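You operate a simulated robot arm through the tools that you are given. There is no shell and no other tool.

The job below is to be done with a simulated robot arm. You get a single attempt, and the scene is never put back.

JOB
Gauge the propeller's pitch and slip the sleeve with that number over its hub.
Fine: leave it on the gauge, lever up, gauge off.

The check looks at the end state, three seconds after you hand in, the way a careful person would. Anything else that was tipped, shoved, dropped, spilled or broken makes it a failure.

ROBOT AND FRAMES
A 7-joint arm with a fingered hand, fixed in place. Base frame: the origin is at the foot of the arm, x ahead of it, y to its left, z up; the work surface is at about z = 76. Lengths are in cm, angles in degrees, forces in N, time in s.
With the tool pointing down near the work surface it reaches from about 36 to 72 cm from the base axis. Its first joint turns from -69.0 to 172.0 degrees. Payload 3.4 kg.
Tool frame: the origin (TCP) lies between the finger pads and is the grasp point; the fingertips stand 2.5 cm ahead of it; z points along the fingers, y is the line along which they close. The gripper opens to 8.8 cm. The gripper's body begins 2.9 cm behind the TCP. The gripper is a hand of 4 fingers: y runs from the thumb to the fingers, the wrist lies at [-1.3, -9.7, -16.2] in the tool frame, and closing takes about 1.5 s.
Orientation is that of the tool frame in the base frame, as [roll, pitch, yaw] about the fixed x, y, z axes, in that order (R = Rz(yaw) Ry(pitch) Rx(roll)). With the fingers straight down and the wrist toward the robot, the tool's x, y and z point along [0, 1, 0], [1, 0, 0] and [0, 0, -1] of the base frame.

CONTROLS
- The arm moves only by the tool nudge_tool. Its argument "increments" is a list of rows, each a list of 6 numbers: the shift along the base's x, y, z in cm, then the turn, a rotation vector about the base's x, y, z in degrees. In form: [[tx, ty, tz, ax, ay, az], ...]. A call has 1 to 20 rows; each row is the pose to reach, as a shift and turn from the pose commanded when the call began. "gripper" is the opening in per cent of the stroke, from 0 (shut) to 100 (fully open), set as the call begins (left out, the last holds). Rows are played at 5 a second. More than 5 cm and 8.6 degrees between two rows, or a gripper value outside its range, and nothing of the call is played. A pose out of reach is approached as far as the arm can. The call stops where the force on the tool passes 40 N (or 10 N more than at its start, if that is more) or the arm is blocked; 0.2 s more then pass. Each finger travels about 10.8 cm/s and halts on what it meets, pressing with about 23 N; the grip force reading is that of the motor and also rises with nothing between the fingers. The clock runs only during rows and for 0.2 s after the last one: add rows that repeat a pose to give the fingers time. It gives the time, the measured TCP pose, the force on the tool (base axes), the opening and the grip force at its end, in the units of the frame above (readings bear some noise), with the torque about the TCP (base axes, N m) and any sound that the robot's microphone picked up.
- Cameras (640 x 400 px; columns grow to the right, rows downward): "scene" is fixed at [40.02, 49.97, 148.12]; the picture's right is [-0.96, -0.26, 0.00], its down [-0.20, 0.72, -0.67] and it looks along [0.18, -0.64, -0.75] (base axes); focal length 367 px, centre (320, 200). "wrist" rides on the gripper at [6.4, -8.3, -9.8] in the tool frame; the picture's right is [-0.62, 0.37, -0.69], its down [-0.71, -0.63, 0.30] and it looks along [-0.32, 0.68, 0.65] (tool axes); focal length 265 px, centre (320, 200). There is no depth. A picture from a camera that has moved, and an enlarged one, comes with that camera's place and axes in the base frame and with its lens.
- get_image(camera): a new picture of that camera. No time passes.
- slide_trunk(by): slides the trunk up (or, below 0, down) by that many cm; the arm rides with it, the base frame stays. It gives what a move gives, with no picture.
- set_fingers(index, middle, ring, thumb_bend, thumb_turn): sets how far each is bent, from 0 (flat) to 1 (curled in); at 0.3 the hand is open as for a grip, at 0.7 the pads meet at the TCP. One left out holds its place. A second passes; each finger stops where it meets its share of the squeeze, and holds until it gets a number again. A gripper value or a shape takes the hand back. It gives what a move gives, with no picture; readings hold the bend of each and the force on the fingers (four entries, about 0 where the hand has none), thumb and palm. thumb_turn goes from beside the hand (0) to across from the fingers (1), as for a grip.
- hand_shape(shape): the hand has 4 fingers and takes this shape, open, in about a second: jaw (thumb against the fingers, like two jaws); tri (thumb and two fingers); tip (a fingertip pinch); poke (one finger out to press); point (the index stretched); flat (the hand flat); cup (the hand cupped); fist (a fist). The gripper value then closes the fingers along that shape, each until it touches; the sizes above hold for jaw. It gives what a move gives, with no picture.
- close_up(camera, box): a new picture of the part [left, top, right, bottom] of that camera's present view, enlarged. No time passes.
- hand_in(): hands the job in; it is judged then, once.

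Places have to be worked out from the pictures, the camera data and where the tool is seen. Open the gripper and draw the arm clear of the work before you hand the job in, unless the task says otherwise.

The tools are called after ">>>" as a command line: name --pt "numbers of a row" for each row, then --argument value for the rest, lists and objects as JSON in quotes. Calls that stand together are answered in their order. nudge_tool: Moves the arm, as the interface text tells. Its arguments: {"type":"object","properties":{"increments":{"type":"array"},"gripper":{"type":"number"}},"required":["increments"]} The other tools are called the same way: slide_trunk (by) slides the trunk up or down; hand_shape (shape) gives the hand a shape; set_fingers (index, middle, ring, thumb_bend, thumb_turn) moves the fingers one by one; get_image (camera) takes a picture; close_up (camera, box) takes an enlarged picture of a part of a camera's view; hand_in () hands the job in.

At the start:

```text
clock: 0.0
tool_pos: [48.28, -26.3, 101.27]
orientation: [-180.0, -1.1, 89.6]
wrist_force: [0.7, 0.4, -0.1]
torque: [0.03, 0.0, 0.02]
opening: 8.78
grip_force: 0.0
shape: jaw
bend: [0.3, 0.3, 0.3, 0.3, 0.98]
finger forces: [0.0, 0.1, 0.1, 0.1, 0.0, 0.0]
trunk travel left (down, up): [-62.5, 21.5]
```

scene: 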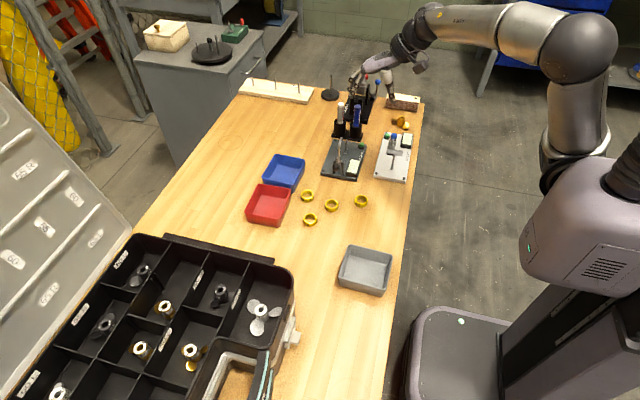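
wrist: 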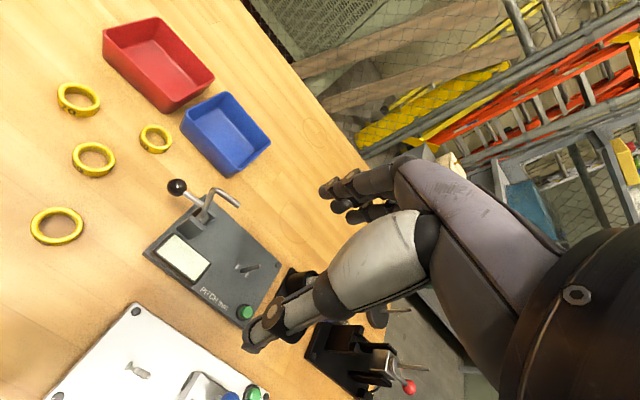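

The first pictures show a bench with a dark "PITCH" gauge, a white gauge, yellow sleeves and a case with propellers. I'll enlarge several regions to find out what is what.

>>> close_up --camera "scene" --box '[300, 60, 440, 190]'

>>> close_up --camera "scene" --box '[230, 140, 410, 300]'

>>> close_up --camera "scene" --box '[0, 230, 310, 400]'

>>> close_up --camera "wrist" --box '[30, 160, 290, 400]'

```text
3.08 times, centred on (370, 125) of scene
camera zoom: at [40.02, 49.97, 148.12], right [-0.96, -0.26, 0.0], down [-0.2, 0.72, -0.67], along [0.18, -0.64, -0.75], focal length 1128 px, centre (166, 431)
```

zoom: 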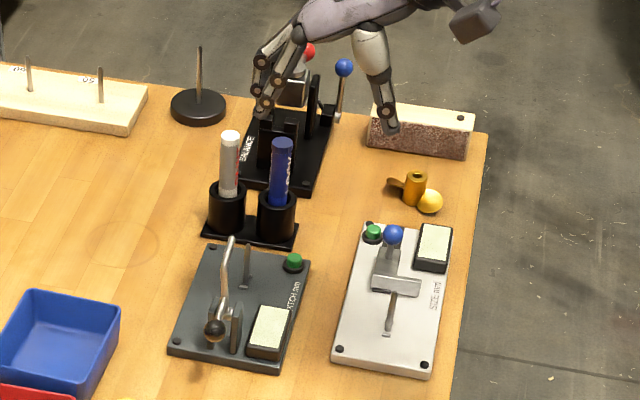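

```text
2.50 times, centred on (320, 220) of scene
camera zoom: at [40.02, 49.97, 148.12], right [-0.96, -0.26, 0.0], down [-0.2, 0.72, -0.67], along [0.18, -0.64, -0.75], focal length 917 px, centre (320, 150)
```

zoom: 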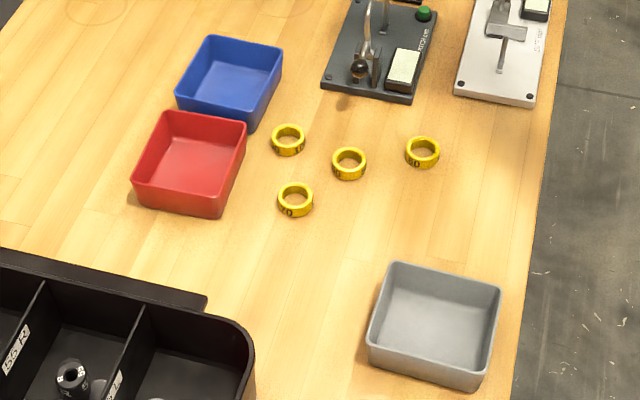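

```text
2.06 times, centred on (155, 315) of scene
camera zoom: at [40.02, 49.97, 148.12], right [-0.96, -0.26, 0.0], down [-0.2, 0.72, -0.67], along [0.18, -0.64, -0.75], focal length 757 px, centre (661, -37)
```

zoom: 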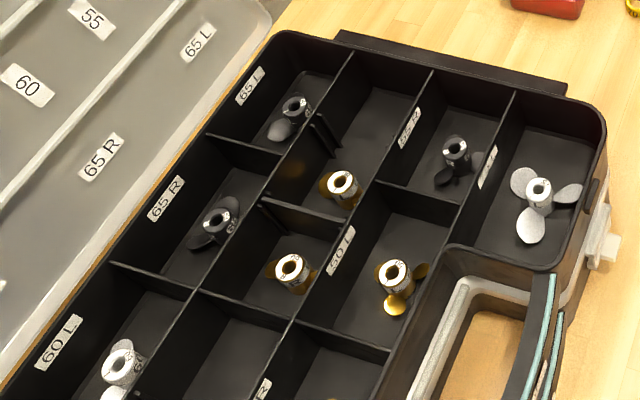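

```text
1.67 times, centred on (160, 280) of wrist
camera zoom: at [40.12, -19.97, 111.27], right [0.36, -0.63, 0.68], down [-0.64, -0.7, -0.32], along [0.68, -0.32, -0.66], focal length 442 px, centre (587, 67)
```

zoom: 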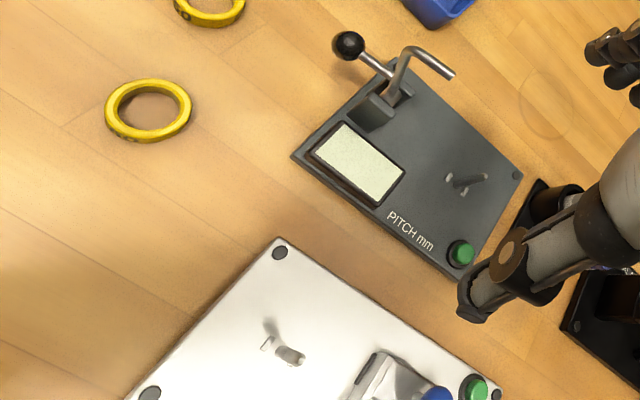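

I'll look more closely at the brass item near the far right corner, the pitch gauge, and the sleeves' markings.

>>> close_up --camera "scene" --box '[375, 90, 435, 140]'

>>> close_up --camera "scene" --box '[310, 130, 380, 190]'

>>> close_up --camera "scene" --box '[290, 180, 380, 235]'

>>> close_up --camera "wrist" --box '[130, 170, 290, 340]'

>>> close_up --camera "wrist" --box '[20, 70, 190, 260]'

```text
8.00 times, centred on (405, 115) of scene
camera zoom: at [40.02, 49.97, 148.12], right [-0.96, -0.26, 0.0], down [-0.2, 0.72, -0.67], along [0.18, -0.64, -0.75], focal length 2934 px, centre (-360, 880)
```

zoom: 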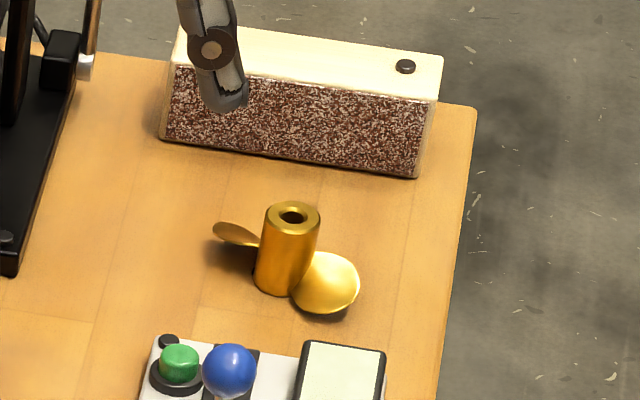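

```text
6.67 times, centred on (345, 160) of scene
camera zoom: at [40.02, 49.97, 148.12], right [-0.96, -0.26, 0.0], down [-0.2, 0.72, -0.67], along [0.18, -0.64, -0.75], focal length 2445 px, centre (153, 467)
```

zoom: 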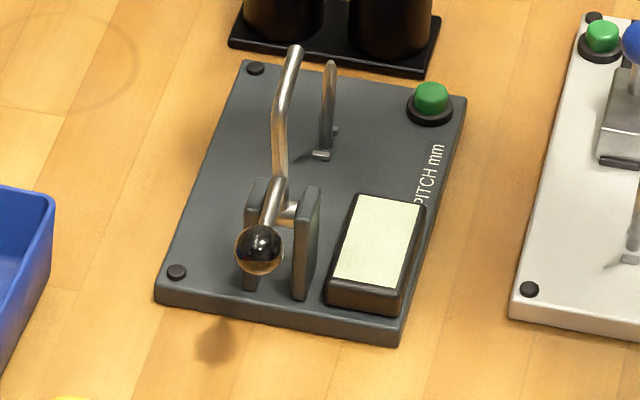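

```text
7.11 times, centred on (335, 208) of scene
camera zoom: at [40.02, 49.97, 148.12], right [-0.96, -0.26, 0.0], down [-0.2, 0.72, -0.67], along [0.18, -0.64, -0.75], focal length 2608 px, centre (213, 147)
```

zoom: 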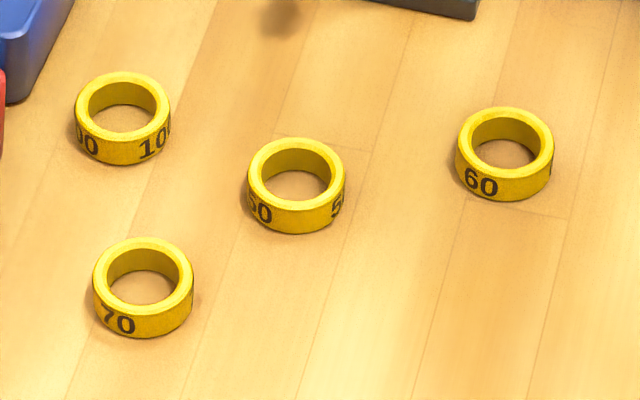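

```text
2.35 times, centred on (210, 255) of wrist
camera zoom: at [40.12, -19.97, 111.27], right [0.36, -0.63, 0.68], down [-0.64, -0.7, -0.32], along [0.68, -0.32, -0.66], focal length 624 px, centre (579, 71)
```

zoom: 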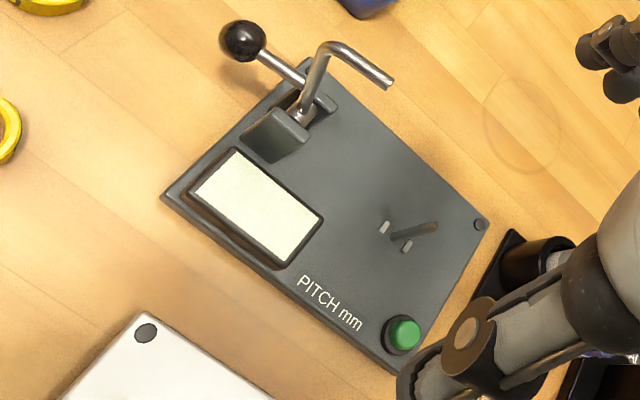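

```text
2.11 times, centred on (105, 165) of wrist
camera zoom: at [40.12, -19.97, 111.27], right [0.36, -0.63, 0.68], down [-0.64, -0.7, -0.32], along [0.68, -0.32, -0.66], focal length 559 px, centre (773, 274)
```

zoom: 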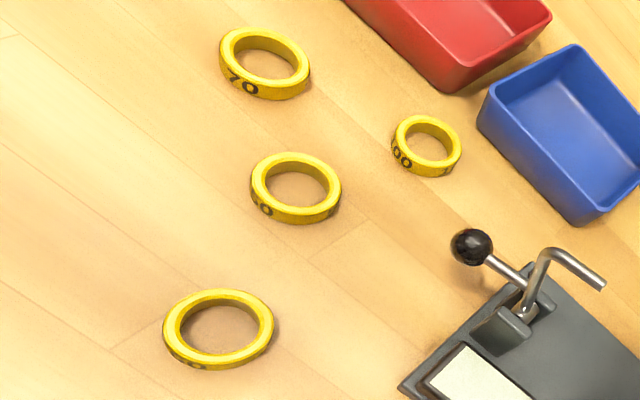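

The brass propeller stands near (41, -49), hub up; the pitch gauge has a pin with a cross pin near (54.6, -31), and the lever's ball is around (54.7, -18, 82.6). I'll move the hand high above the propeller to look at it with the wrist camera.

>>> nudge_tool --pt "-1 -3 -0.5 0 0 0" --pt "-2 -6 -1 0 0 0" --pt "-3 -9 -2 0 0 0" --pt "-4 -12 -3 0 0 0" --pt "-5 -15 -4 0 0 0" --pt "-6 -18 -5 0 0 0" --pt "-7 -21 -6 0 0 0" --pt "-7 -22 -6 0 0 0" --pt "-7 -22 -6 0 0 0"

>>> get_image --camera "wrist"

>>> get_image --camera "scene"

```text
clock: 2.0
tool_pos: [41.27, -48.48, 95.3]
orientation: [-180.0, -1.0, 89.6]
wrist_force: [0.1, 0.3, -0.3]
torque: [0.0, 0.01, 0.0]
opening: 8.78
grip_force: 0.0
shape: jaw
bend: [0.3, 0.3, 0.3, 0.3, 0.98]
finger forces: [0.1, 0.0, 0.1, 0.0, 0.1, 0.1]
trunk travel left (down, up): [-62.5, 21.5]
```

```text
taken
camera wrist: at [33.11, -42.04, 105.3], right [0.36, -0.63, 0.68], down [-0.63, -0.7, -0.32], along [0.68, -0.32, -0.66], focal length 265 px, centre (320, 200)
```

wrist: 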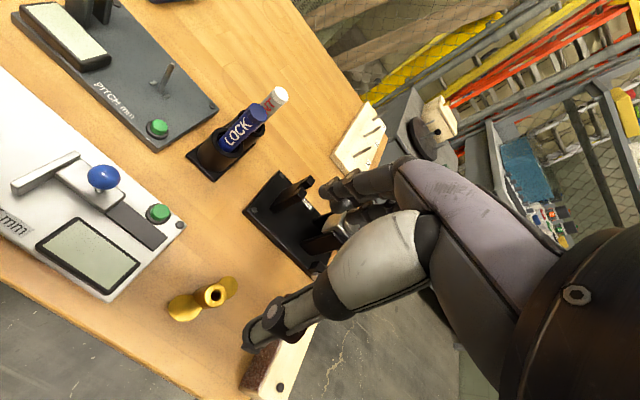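

```text
taken
```

scene: 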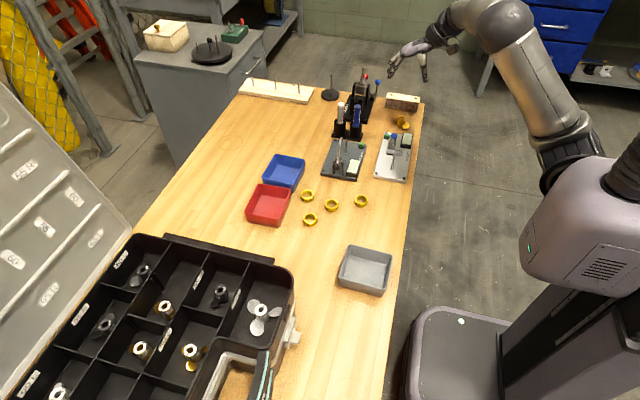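

>>> close_up --camera "wrist" --box '[150, 250, 270, 350]'

>>> close_up --camera "wrist" --box '[60, 30, 230, 160]'

>>> close_up --camera "scene" --box '[380, 105, 430, 140]'

>>> close_up --camera "scene" --box '[310, 130, 380, 190]'

```text
4.00 times, centred on (210, 300) of wrist
camera zoom: at [33.11, -42.04, 105.3], right [0.36, -0.63, 0.68], down [-0.63, -0.7, -0.32], along [0.68, -0.32, -0.66], focal length 1062 px, centre (760, -200)
```

zoom: 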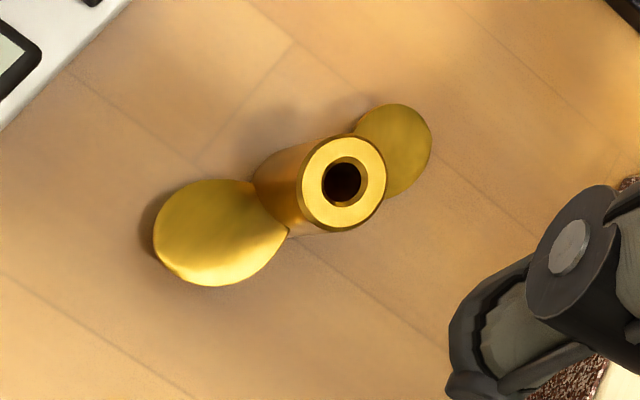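

```text
3.08 times, centred on (145, 95) of wrist
camera zoom: at [33.11, -42.04, 105.3], right [0.36, -0.63, 0.68], down [-0.63, -0.7, -0.32], along [0.68, -0.32, -0.66], focal length 817 px, centre (858, 523)
```

zoom: 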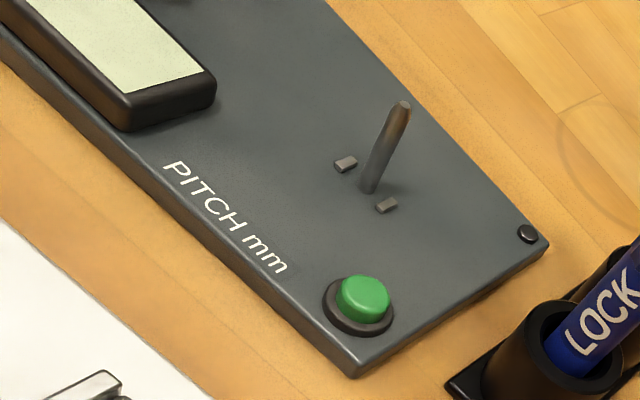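

```text
11.43 times, centred on (405, 122) of scene
camera zoom: at [40.02, 49.97, 148.12], right [-0.96, -0.26, 0.0], down [-0.2, 0.72, -0.67], along [0.18, -0.64, -0.75], focal length 4191 px, centre (-651, 1086)
```

zoom: 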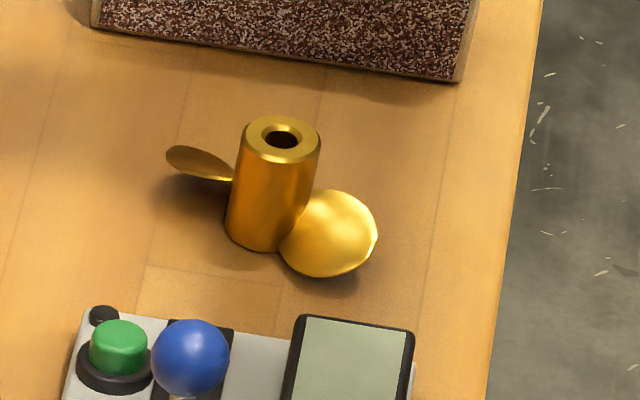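

```text
6.67 times, centred on (345, 160) of scene
camera zoom: at [40.02, 49.97, 148.12], right [-0.96, -0.26, 0.0], down [-0.2, 0.72, -0.67], along [0.18, -0.64, -0.75], focal length 2445 px, centre (153, 467)
```

zoom: 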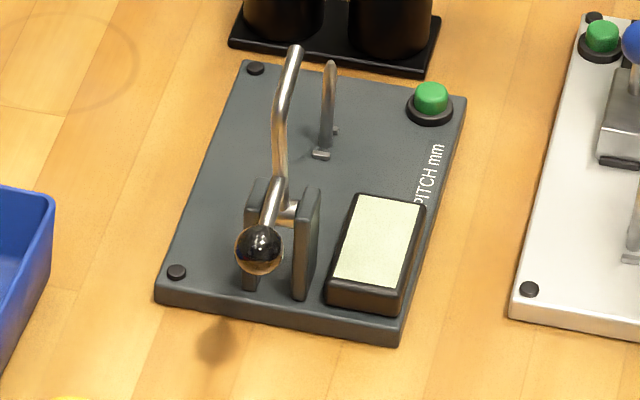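

The propeller is two-bladed, blade axis about 30° off x, hub about 2.2 cm across and 3.2 cm tall near (40.8, -50). I'll look at the hand itself to understand how its fingers are arranged.

>>> close_up --camera "scene" --box '[370, 20, 470, 100]'

>>> close_up --camera "wrist" --box '[230, 140, 450, 360]'

>>> close_up --camera "scene" --box '[330, 70, 430, 150]'

```text
5.00 times, centred on (420, 60) of scene
camera zoom: at [40.02, 49.97, 148.12], right [-0.96, -0.26, 0.0], down [-0.2, 0.72, -0.67], along [0.18, -0.64, -0.75], focal length 1834 px, centre (-180, 900)
```

zoom: 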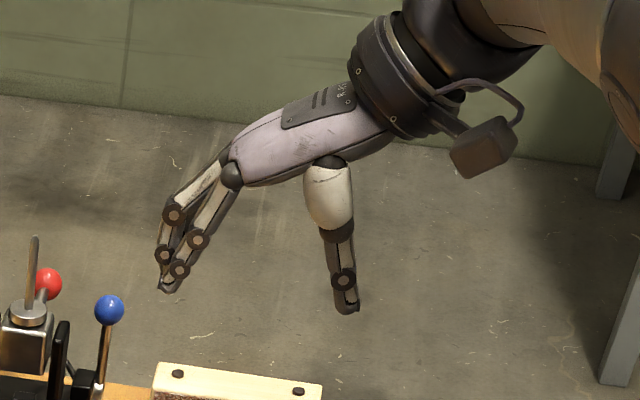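

```text
1.82 times, centred on (340, 250) of wrist
camera zoom: at [33.11, -42.04, 105.3], right [0.36, -0.63, 0.68], down [-0.63, -0.7, -0.32], along [0.68, -0.32, -0.66], focal length 483 px, centre (284, 109)
```

zoom: 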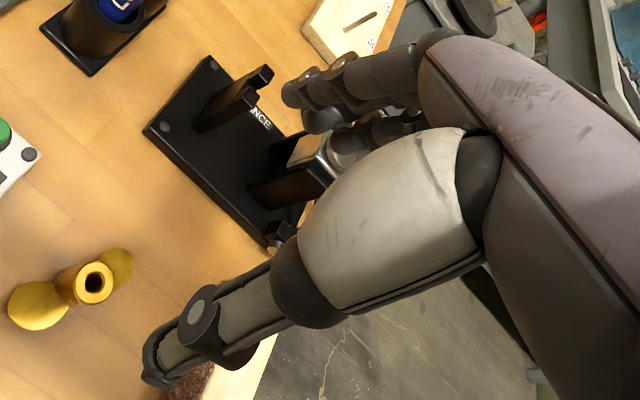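

```text
5.00 times, centred on (380, 110) of scene
camera zoom: at [40.02, 49.97, 148.12], right [-0.96, -0.26, 0.0], down [-0.2, 0.72, -0.67], along [0.18, -0.64, -0.75], focal length 1834 px, centre (20, 650)
```

zoom: 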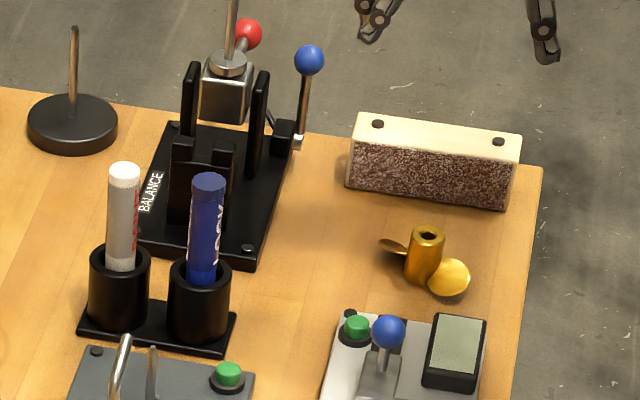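

The hand is human-like, with a thumb facing three fingers. I'll try the "tip" and "tri" shapes in the air, partly closed, to see where the tips meet compared to the TCP.

>>> nudge_tool --pt "0 0 0 0 0 0" --pt "0 0 0 0 0 0" --pt "0 0 0 0 0 0" --pt "0 0 0 0 0 0" --pt "0 0 0 0 0 0" --pt "0 0 0 0 0 0" --pt "0 0 0 0 0 0" --gripper 25

>>> close_up --camera "wrist" --box '[230, 140, 450, 360]'

>>> close_up --camera "scene" --box '[370, 30, 450, 90]'

>>> hand_shape --shape "tip"

>>> close_up --camera "wrist" --box '[230, 140, 450, 360]'

>>> close_up --camera "scene" --box '[370, 30, 450, 90]'

>>> hand_shape --shape "tri"

>>> close_up --camera "wrist" --box '[230, 140, 450, 360]'

>>> close_up --camera "scene" --box '[370, 30, 450, 90]'

```text
clock: 3.6
tool_pos: [41.18, -48.45, 95.27]
orientation: [-179.9, -1.0, 89.6]
wrist_force: [0.7, -0.5, -0.3]
torque: [-0.03, -0.03, 0.03]
opening: 2.24
grip_force: 0.0
shape: jaw
bend: [0.74, 0.56, 0.54, 0.74, 1.0]
finger forces: [0.0, 0.0, 0.1, 0.1, 0.1, 0.1]
trunk travel left (down, up): [-62.5, 21.5]
```

```text
1.82 times, centred on (340, 250) of wrist
camera zoom: at [33.13, -42.01, 105.32], right [0.36, -0.63, 0.68], down [-0.63, -0.7, -0.32], along [0.68, -0.32, -0.66], focal length 483 px, centre (284, 109)
```

zoom: 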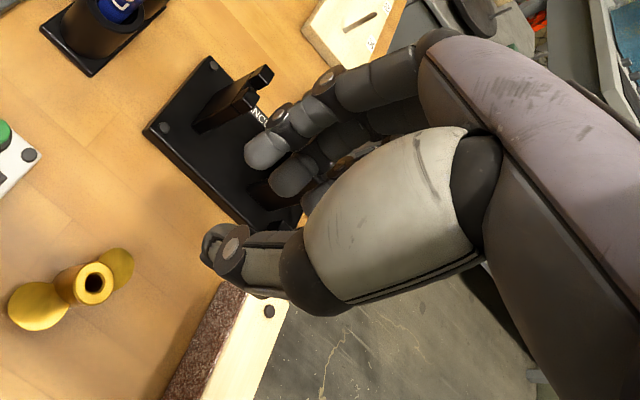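

```text
6.67 times, centred on (410, 60) of scene
camera zoom: at [40.02, 49.97, 148.12], right [-0.96, -0.26, 0.0], down [-0.2, 0.72, -0.67], along [0.18, -0.64, -0.75], focal length 2445 px, centre (-280, 1133)
```

zoom: 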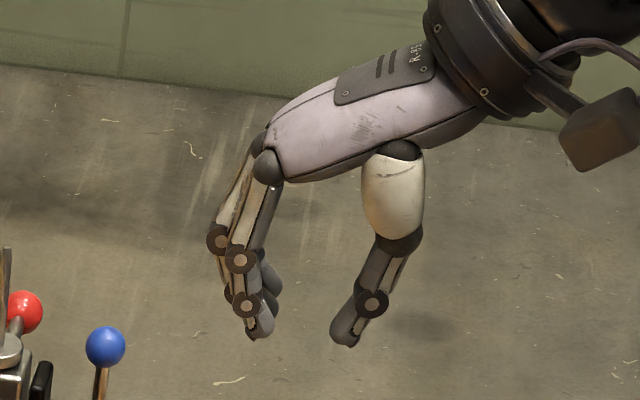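

```text
clock: 4.5
tool_pos: [41.21, -48.45, 95.3]
orientation: [-180.0, -1.0, 89.6]
wrist_force: [0.5, 0.0, 0.5]
torque: [0.0, -0.01, -0.01]
opening: 8.77
grip_force: 0.1
shape: tip
bend: [0.3, 0.98, 0.99, 0.3, 0.98]
finger forces: [0.0, 0.0, 0.0, 0.0, 0.0, 0.0]
trunk travel left (down, up): [-62.5, 21.5]
```

```text
1.82 times, centred on (340, 250) of wrist
camera zoom: at [33.13, -42.01, 105.32], right [0.36, -0.63, 0.68], down [-0.64, -0.7, -0.32], along [0.68, -0.32, -0.66], focal length 483 px, centre (284, 109)
```

zoom: 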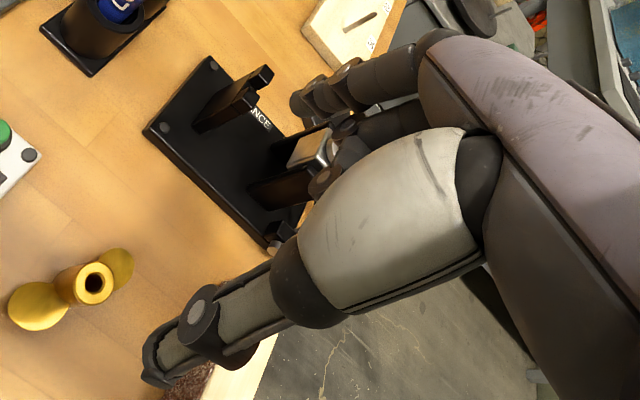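

```text
6.67 times, centred on (410, 60) of scene
camera zoom: at [40.02, 49.97, 148.12], right [-0.96, -0.26, 0.0], down [-0.2, 0.72, -0.67], along [0.18, -0.64, -0.75], focal length 2445 px, centre (-280, 1133)
```

zoom: 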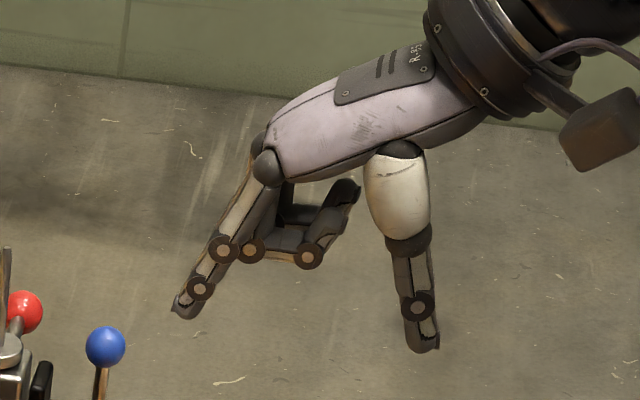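

```text
clock: 5.4
tool_pos: [41.17, -48.34, 95.22]
orientation: [-180.0, -1.0, 89.6]
wrist_force: [0.6, 0.2, 0.2]
torque: [0.0, 0.01, 0.0]
opening: 8.75
grip_force: 0.1
shape: tri
bend: [0.3, 0.3, 0.99, 0.3, 0.98]
finger forces: [0.0, 0.0, 0.1, 0.1, 0.0, 0.0]
trunk travel left (down, up): [-62.5, 21.5]
```

```text
1.82 times, centred on (340, 250) of wrist
camera zoom: at [33.13, -42.01, 105.32], right [0.36, -0.63, 0.68], down [-0.63, -0.7, -0.32], along [0.68, -0.32, -0.66], focal length 483 px, centre (284, 109)
```

zoom: 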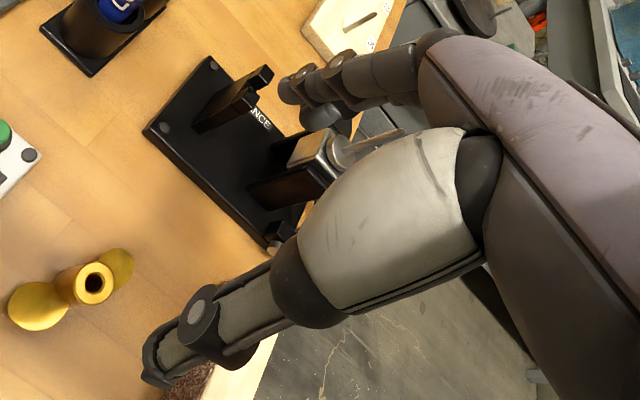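

```text
6.67 times, centred on (410, 60) of scene
camera zoom: at [40.02, 49.97, 148.12], right [-0.96, -0.26, 0.0], down [-0.2, 0.72, -0.67], along [0.18, -0.64, -0.75], focal length 2445 px, centre (-280, 1133)
```

zoom: 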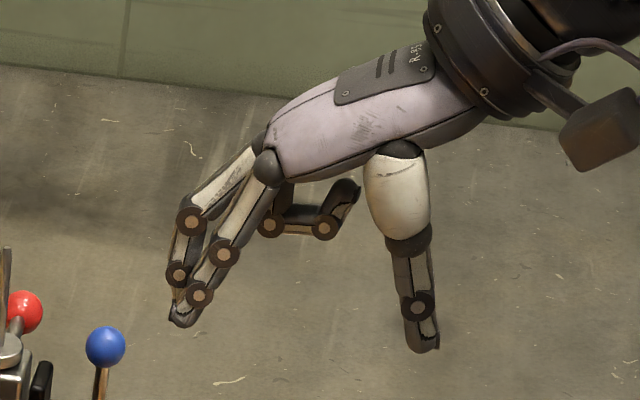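

The tips sit about where the TCP data says. I'll close each shape to about hub width and look again, to see how the fingers sit sideways.

>>> nudge_tool --pt "0 0 0 0 0 0" --pt "0 0 0 0 0 0" --pt "0 0 0 0 0 0" --pt "0 0 0 0 0 0" --pt "0 0 0 0 0 0" --pt "0 0 0 0 0 0" --pt "0 0 0 0 0 0" --gripper 25

>>> close_up --camera "wrist" --box '[260, 160, 420, 300]'

>>> close_up --camera "scene" --box '[380, 50, 430, 85]'

>>> hand_shape --shape "tip"

>>> nudge_tool --pt "0 0 0 0 0 0" --pt "0 0 0 0 0 0" --pt "0 0 0 0 0 0" --pt "0 0 0 0 0 0" --pt "0 0 0 0 0 0" --pt "0 0 0 0 0 0" --pt "0 0 0 0 0 0" --gripper 25

>>> close_up --camera "wrist" --box '[260, 160, 420, 300]'

>>> close_up --camera "scene" --box '[380, 50, 430, 85]'

```text
clock: 7.0
tool_pos: [41.31, -48.32, 95.41]
orientation: [-180.0, -1.0, 89.6]
wrist_force: [-0.4, -0.4, 0.4]
torque: [0.04, -0.02, -0.01]
opening: 2.25
grip_force: 0.1
shape: tri
bend: [0.74, 0.56, 0.99, 0.74, 1.0]
finger forces: [0.0, 0.0, 0.1, 0.0, 0.0, 0.1]
trunk travel left (down, up): [-62.5, 21.5]
```

```text
2.86 times, centred on (340, 230) of wrist
camera zoom: at [33.13, -42.01, 105.32], right [0.36, -0.63, 0.68], down [-0.63, -0.7, -0.32], along [0.68, -0.32, -0.66], focal length 758 px, centre (263, 114)
```

zoom: 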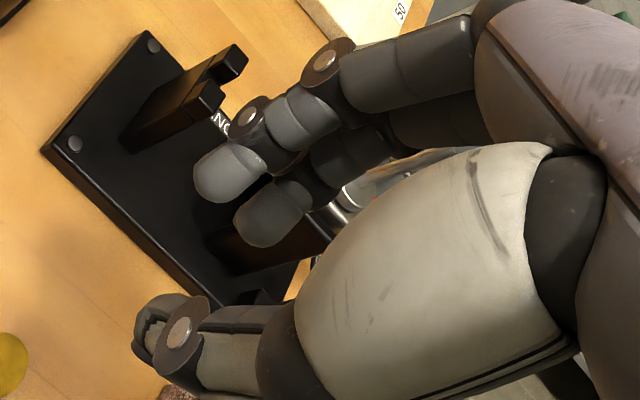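

```text
11.43 times, centred on (405, 68) of scene
camera zoom: at [40.02, 49.97, 148.12], right [-0.96, -0.26, 0.0], down [-0.2, 0.72, -0.67], along [0.18, -0.64, -0.75], focal length 4191 px, centre (-651, 1714)
```

zoom: 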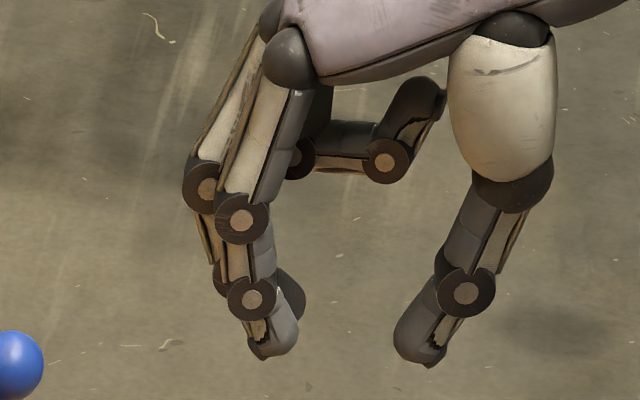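

```text
clock: 7.9
tool_pos: [41.26, -48.42, 95.23]
orientation: [180.0, -1.0, 89.5]
wrist_force: [0.0, 0.3, -0.2]
torque: [0.01, 0.01, -0.01]
opening: 8.72
grip_force: 0.0
shape: tip
bend: [0.3, 0.98, 0.99, 0.3, 0.98]
finger forces: [0.0, 0.0, 0.0, 0.0, 0.1, 0.1]
trunk travel left (down, up): [-62.5, 21.5]
```

```text
clock: 9.5
tool_pos: [41.22, -48.46, 95.26]
orientation: [180.0, -1.0, 89.7]
wrist_force: [0.4, 0.5, 0.1]
torque: [-0.01, -0.03, 0.02]
opening: 2.26
grip_force: 0.0
shape: tip
bend: [0.73, 0.98, 0.99, 0.74, 1.0]
finger forces: [0.0, 0.0, 0.0, 0.0, 0.0, 0.0]
trunk travel left (down, up): [-62.5, 21.5]
```

```text
2.86 times, centred on (340, 230) of wrist
camera zoom: at [33.13, -42.01, 105.32], right [0.36, -0.63, 0.68], down [-0.63, -0.7, -0.32], along [0.68, -0.32, -0.66], focal length 758 px, centre (263, 114)
```

zoom: 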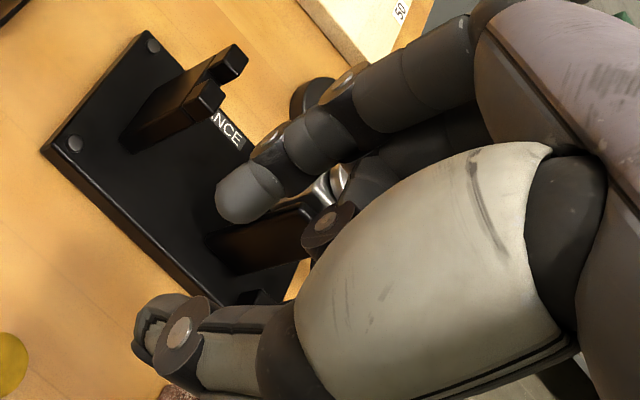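

```text
11.43 times, centred on (405, 68) of scene
camera zoom: at [40.02, 49.97, 148.12], right [-0.96, -0.26, 0.0], down [-0.2, 0.72, -0.67], along [0.18, -0.64, -0.75], focal length 4191 px, centre (-651, 1714)
```

zoom: 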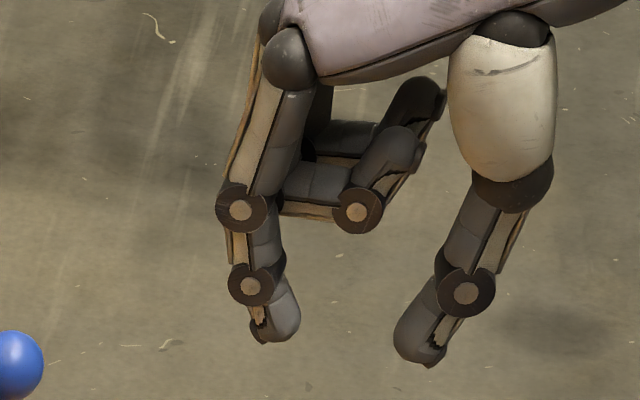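

In "tri" the thumb sits at x≈0 and the two fingers straddle it at about ±0.75 cm — a good three-point grip for the hub, with the fingers between the blades. I take that shape open, level the hand and turn it by -120° so the closing line is across the blades.

>>> hand_shape --shape "tri"

>>> nudge_tool --pt "0 0 0 -1 0 0.4" --pt "-0.4 -1.6 0 -1 0 0.4"

>>> nudge_tool --pt "0 0 0 0 0 -7.5" --pt "0 0 0 0 0 -15" --pt "0 0 0 0 0 -22.5" --pt "0 0 0 0 0 -30" --pt "0 0 0 0 0 -37.5" --pt "0 0 0 0 0 -45" --pt "0 0 0 0 0 -52.5" --pt "0 0 0 0 0 -60" --pt "0 0 0 0 0 -67.5" --pt "0 0 0 0 0 -75" --pt "0 0 0 0 0 -82.5" --pt "0 0 0 0 0 -90" --pt "0 0 0 0 0 -97.5" --pt "0 0 0 0 0 -105" --pt "0 0 0 0 0 -112.5" --pt "0 0 0 0 0 -120" --pt "0 0 0 0 0 -120"

>>> get_image --camera "wrist"

>>> get_image --camera "scene"

```text
clock: 10.4
tool_pos: [41.24, -48.35, 95.26]
orientation: [-179.9, -1.0, 89.6]
wrist_force: [0.6, -0.4, 0.1]
torque: [0.0, -0.02, 0.02]
opening: 8.75
grip_force: 0.1
shape: tri
bend: [0.3, 0.3, 0.99, 0.3, 0.98]
finger forces: [0.0, 0.0, 0.1, 0.0, 0.0, 0.1]
trunk travel left (down, up): [-62.5, 21.5]
```

```text
clock: 11.0
tool_pos: [40.83, -50.06, 95.21]
orientation: [-179.9, 0.0, 90.0]
wrist_force: [-0.7, 0.1, 0.2]
torque: [-0.01, -0.01, -0.02]
opening: 8.75
grip_force: 0.0
shape: tri
bend: [0.3, 0.3, 0.99, 0.3, 0.98]
finger forces: [0.0, 0.0, 0.0, 0.0, 0.0, 0.0]
trunk travel left (down, up): [-62.5, 21.5]
```

```text
clock: 14.6
tool_pos: [22.67, -39.03, 98.33]
orientation: [-179.0, 1.2, -27.4]
wrist_force: [-0.5, 1.0, 0.5]
torque: [-0.08, 0.01, -0.01]
opening: 8.82
grip_force: 0.1
shape: tri
bend: [0.3, 0.3, 0.99, 0.3, 0.98]
finger forces: [0.1, 0.0, 0.0, 0.0, 0.1, 0.0]
out of reach, approached as far as the arm can: row 11, 12, 13, 14, 15, 16, 17
trunk travel left (down, up): [-62.5, 21.5]
```

```text
taken
camera wrist: at [32.56, -34.75, 108.41], right [-0.71, -0.06, 0.7], down [-0.35, 0.9, -0.28], along [-0.61, -0.44, -0.66], focal length 265 px, centre (320, 200)
```

wrist: 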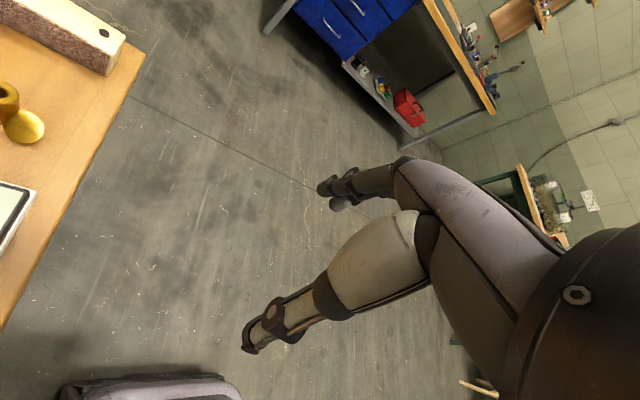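

```text
taken
```

scene: 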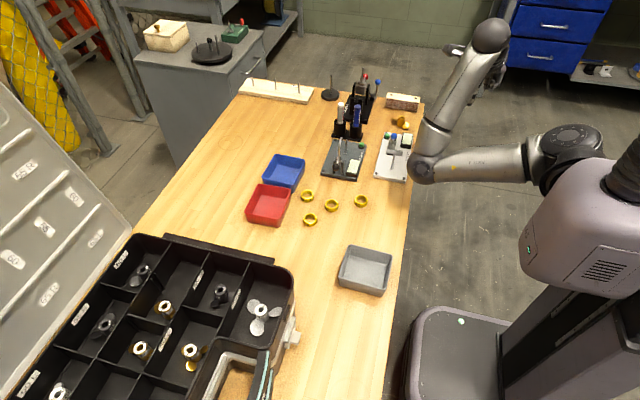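

The arm can't hold a yaw past about -80° here and it was left short. I'll retrace the turn back toward -60° to regain a proper pose.

>>> nudge_tool --pt "0 0 0 0 0 7.5" --pt "0 0 0 0 0 15" --pt "0 0 0 0 0 22.5" --pt "0 0 0 0 0 30" --pt "0 0 0 0 0 37.5" --pt "0 0 0 0 0 45" --pt "0 0 0 0 0 52.5" --pt "0 0 0 0 0 60" --pt "0 0 0 0 0 60" --pt "0 0 0 0 0 60" --pt "0 0 0 0 0 60"

>>> get_image --camera "wrist"

>>> get_image --camera "scene"

```text
clock: 17.0
tool_pos: [22.99, -39.22, 98.42]
orientation: [-178.7, 1.4, 32.8]
wrist_force: [0.1, -0.1, -0.7]
torque: [0.01, -0.01, 0.03]
opening: 8.78
grip_force: 0.0
shape: tri
bend: [0.3, 0.3, 0.99, 0.3, 0.98]
finger forces: [0.0, 0.0, 0.1, 0.1, 0.0, 0.1]
trunk travel left (down, up): [-62.5, 21.5]
```

```text
taken
camera wrist: at [24.26, -28.81, 108.29], right [-0.3, -0.65, 0.7], down [-0.95, 0.15, -0.27], along [0.08, -0.75, -0.66], focal length 265 px, centre (320, 200)
```

wrist: 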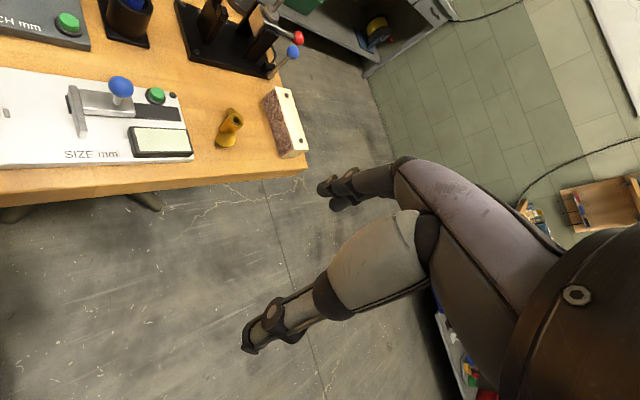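

```text
taken
```

scene: 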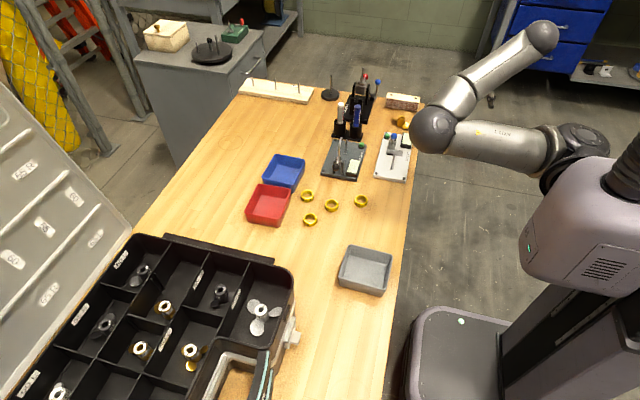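

The commanded pose became the reached one, so the tool now sits off the bench at (23, -39). I'll carry it back over the propeller at a safe height with the yaw (-57°) it has, then turn the other way to test what yaw is reachable there.

>>> nudge_tool --pt "3 -1.8 0 0 0 0" --pt "6 -3.6 0 0 0 0" --pt "9 -5.4 0 0 0 0" --pt "12 -7.2 0 0 0 0" --pt "15 -9 0 0 0 0" --pt "17.8 -10.8 0 0 0 0" --pt "17.8 -10.8 0 0 0 0"

>>> get_image --camera "scene"

```text
clock: 18.6
tool_pos: [40.67, -50.05, 98.44]
orientation: [-178.7, 1.2, 32.8]
wrist_force: [0.6, 0.2, -0.2]
torque: [-0.02, -0.04, 0.04]
opening: 8.83
grip_force: 0.1
shape: tri
bend: [0.3, 0.3, 0.99, 0.3, 0.98]
finger forces: [0.1, 0.0, 0.0, 0.0, 0.1, 0.0]
trunk travel left (down, up): [-62.5, 21.5]
```

```text
taken
```

scene: 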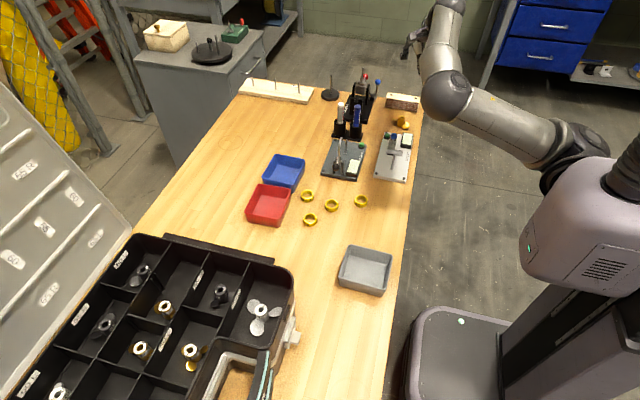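

Reached. I level the hand and turn it to yaw 90 (closing line along x), then on toward +60° beyond that, watching for reach warnings.

>>> nudge_tool --pt "0.1 0 0 -0.45 -1.72 0" --pt "0.1 0 0 -0.45 -1.72 0"

>>> nudge_tool --pt "0 0 0 0 0 7" --pt "0 0 0 0 0 14" --pt "0 0 0 0 0 21" --pt "0 0 0 0 0 28" --pt "0 0 0 0 0 35" --pt "0 0 0 0 0 42" --pt "0 0 0 0 0 49" --pt "0 0 0 0 0 57.2" --pt "0 0 0 0 0 65" --pt "0 0 0 0 0 72" --pt "0 0 0 0 0 79" --pt "0 0 0 0 0 79"

>>> get_image --camera "scene"

```text
clock: 19.2
tool_pos: [40.76, -50.05, 98.43]
orientation: [-180.0, 0.1, 32.7]
wrist_force: [0.7, -0.2, 0.1]
torque: [-0.01, -0.03, -0.01]
opening: 8.8
grip_force: 0.1
shape: tri
bend: [0.3, 0.3, 0.99, 0.3, 0.98]
finger forces: [0.0, 0.0, 0.0, 0.1, 0.0, 0.1]
trunk travel left (down, up): [-62.5, 21.5]
```

```text
clock: 21.8
tool_pos: [40.76, -50.01, 98.4]
orientation: [180.0, 0.1, 111.7]
wrist_force: [0.0, 0.3, 0.4]
torque: [-0.01, 0.01, 0.0]
opening: 8.81
grip_force: 0.1
shape: tri
bend: [0.3, 0.3, 0.99, 0.3, 0.98]
finger forces: [0.0, 0.0, 0.0, 0.1, 0.1, 0.0]
trunk travel left (down, up): [-62.5, 21.5]
```

```text
taken
```

scene: 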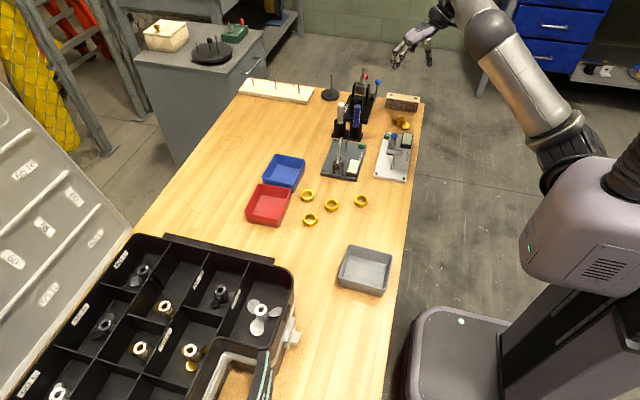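

Still reachable at +21.7°. I continue the turn to +60°.

>>> nudge_tool --pt "0 0 0 0 0 7" --pt "0 0 0 0 0 14" --pt "0 0 0 0 0 21" --pt "0 0 0 0 0 28" --pt "0 0 0 0 0 35" --pt "0 0 0 0 0 38.3" --pt "0 0 0 0 0 38.3"

>>> get_image --camera "scene"

>>> get_image --camera "wrist"

```text
clock: 23.4
tool_pos: [40.8, -50.08, 98.25]
orientation: [-180.0, 0.0, 150.1]
wrist_force: [-0.7, -0.2, -0.3]
torque: [0.0, 0.0, -0.03]
opening: 8.82
grip_force: 0.1
shape: tri
bend: [0.3, 0.3, 0.99, 0.3, 0.98]
finger forces: [0.0, 0.1, 0.0, 0.1, 0.0, 0.0]
trunk travel left (down, up): [-62.5, 21.5]
```

```text
taken
```

scene: 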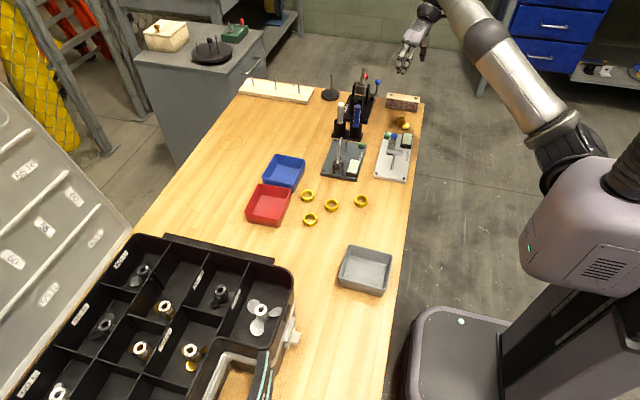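

```text
taken
camera wrist: at [31.16, -54.03, 108.26], right [0.72, 0.01, 0.69], down [0.31, -0.9, -0.3], along [0.62, 0.43, -0.65], focal length 265 px, centre (320, 200)
```

wrist: 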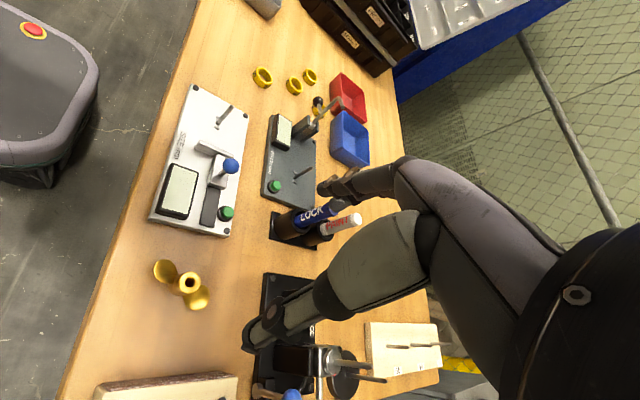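

That yaw is reachable. I zoom in on the propeller from this side to refine its position and see the bottom of the hub.

>>> close_up --camera "wrist" --box '[140, 250, 240, 320]'

>>> close_up --camera "wrist" --box '[250, 100, 340, 210]'

```text
5.71 times, centred on (190, 285) of wrist
camera zoom: at [31.16, -54.03, 108.26], right [0.72, 0.01, 0.69], down [0.31, -0.9, -0.3], along [0.62, 0.43, -0.65], focal length 1517 px, centre (1063, -286)
```

zoom: 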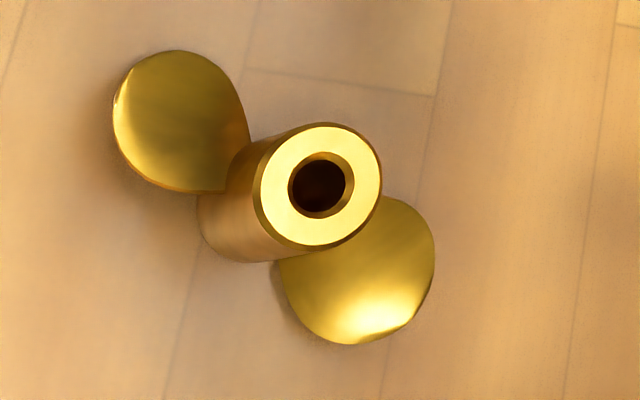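

```text
3.64 times, centred on (295, 155) of wrist
camera zoom: at [31.16, -54.03, 108.26], right [0.72, 0.01, 0.69], down [0.31, -0.9, -0.3], along [0.62, 0.43, -0.65], focal length 965 px, centre (411, 364)
```

zoom: 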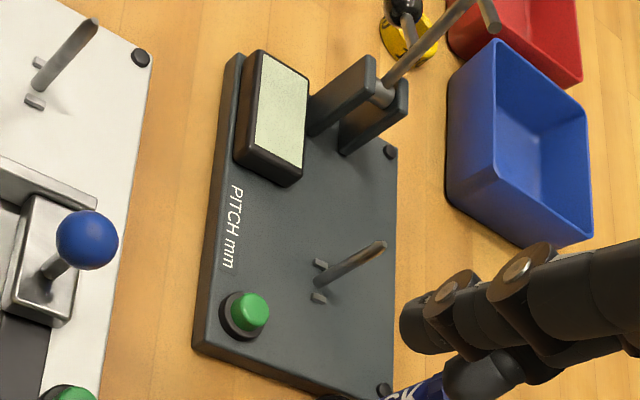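

The hub centre comes out at about (40.9, -50.25), top near z 78.9, blade axis near -31°. I shift the small amount and come down to z ≈ 84 for a check.

>>> nudge_tool --pt "0.05 -0.2 -2 0 0 0" --pt "0.05 -0.2 -4 0 0 0" --pt "0.05 -0.2 -6 0 0 0" --pt "0.05 -0.2 -8 0 0 0" --pt "0.05 -0.2 -10 0 0 0" --pt "0.05 -0.2 -12 0 0 0" --pt "0.05 -0.2 -14 0 0 0" --pt "0.05 -0.2 -14 0 0 0"

>>> get_image --camera "wrist"

>>> close_up --camera "scene" --box '[360, 60, 440, 130]'

```text
clock: 25.2
tool_pos: [40.79, -50.13, 84.23]
orientation: [-179.9, 0.1, 150.0]
wrist_force: [0.5, -1.2, 0.4]
torque: [-0.01, 0.0, 0.03]
opening: 8.82
grip_force: 0.1
shape: tri
bend: [0.3, 0.3, 0.99, 0.3, 0.98]
finger forces: [0.0, 0.0, 0.0, 0.0, 0.0, 0.1]
trunk travel left (down, up): [-62.5, 21.5]
```

```text
taken
camera wrist: at [31.22, -54.15, 94.21], right [0.72, 0.01, 0.69], down [0.3, -0.9, -0.3], along [0.62, 0.43, -0.65], focal length 265 px, centre (320, 200)
```

wrist: 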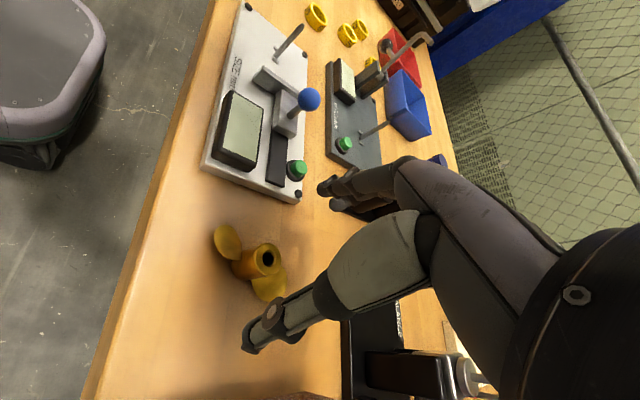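

```text
5.71 times, centred on (400, 95) of scene
camera zoom: at [40.02, 49.97, 148.12], right [-0.96, -0.26, 0.0], down [-0.2, 0.72, -0.67], along [0.18, -0.64, -0.75], focal length 2096 px, centre (-137, 800)
```

zoom: 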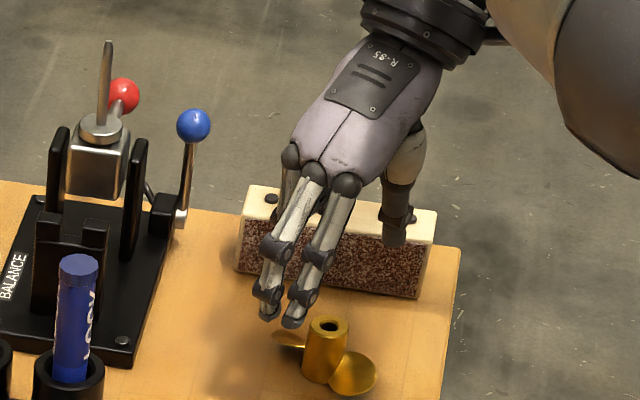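

The approach looks clear of the block behind. I zoom in on the hub once more from this nearer place.

>>> close_up --camera "wrist" --box '[200, 210, 310, 310]'

```text
4.00 times, centred on (255, 260) of wrist
camera zoom: at [31.22, -54.15, 94.21], right [0.72, 0.01, 0.69], down [0.3, -0.9, -0.3], along [0.62, 0.43, -0.65], focal length 1062 px, centre (580, -40)
```

zoom: 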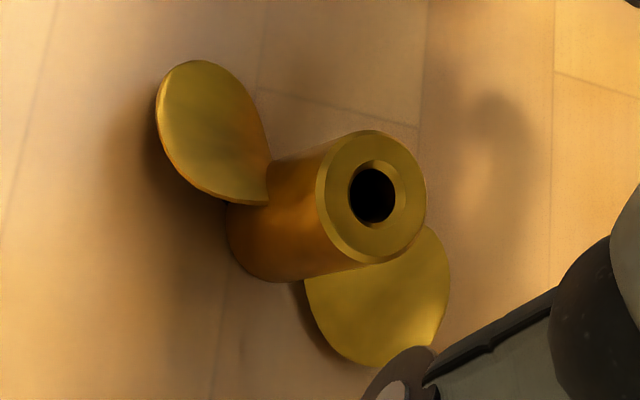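

The hub is within about 1 mm of the TCP axis. I descend to TCP z ≈ 79.4 so the tips stand just above the bench, checking force on the way.

>>> nudge_tool --pt "0 0 -1.5 0 0 0" --pt "0 0 -3 0 0 0" --pt "0 0 -4 0 0 0" --pt "0 0 -4.6 0 0 0" --pt "0 0 -4.9 0 0 0" --pt "0 0 -4.9 0 0 0"

>>> close_up --camera "scene" --box '[370, 80, 440, 140]'

>>> close_up --camera "wrist" --box '[220, 160, 380, 300]'

```text
clock: 26.6
tool_pos: [40.84, -50.33, 79.31]
orientation: [-180.0, 0.2, 150.0]
wrist_force: [-0.8, 0.4, -0.1]
torque: [-0.01, -0.01, -0.04]
opening: 8.8
grip_force: 0.0
shape: tri
bend: [0.3, 0.3, 0.99, 0.3, 0.98]
finger forces: [0.1, 0.0, 0.1, 0.1, 0.0, 0.1]
trunk travel left (down, up): [-62.5, 21.5]
```

```text
6.67 times, centred on (405, 110) of scene
camera zoom: at [40.02, 49.97, 148.12], right [-0.96, -0.26, 0.0], down [-0.2, 0.72, -0.67], along [0.18, -0.64, -0.75], focal length 2445 px, centre (-247, 800)
```

zoom: 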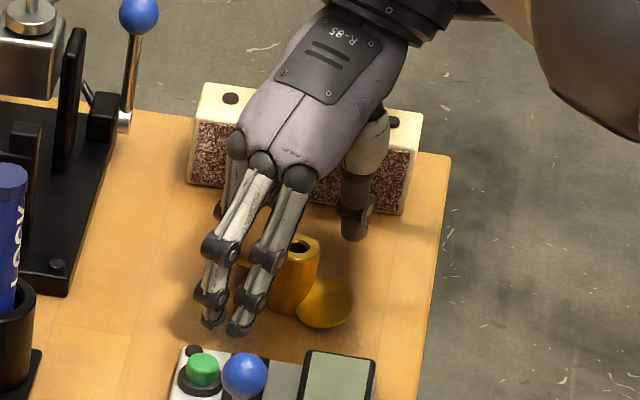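

```text
2.86 times, centred on (300, 230) of wrist
camera zoom: at [31.21, -54.22, 89.29], right [0.72, 0.01, 0.69], down [0.3, -0.9, -0.3], along [0.62, 0.43, -0.65], focal length 758 px, centre (377, 114)
```

zoom: 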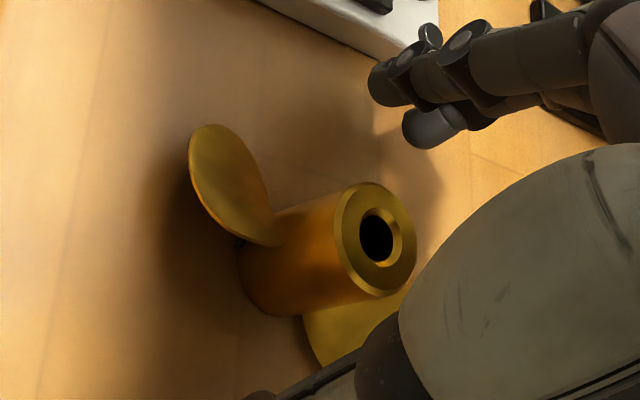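

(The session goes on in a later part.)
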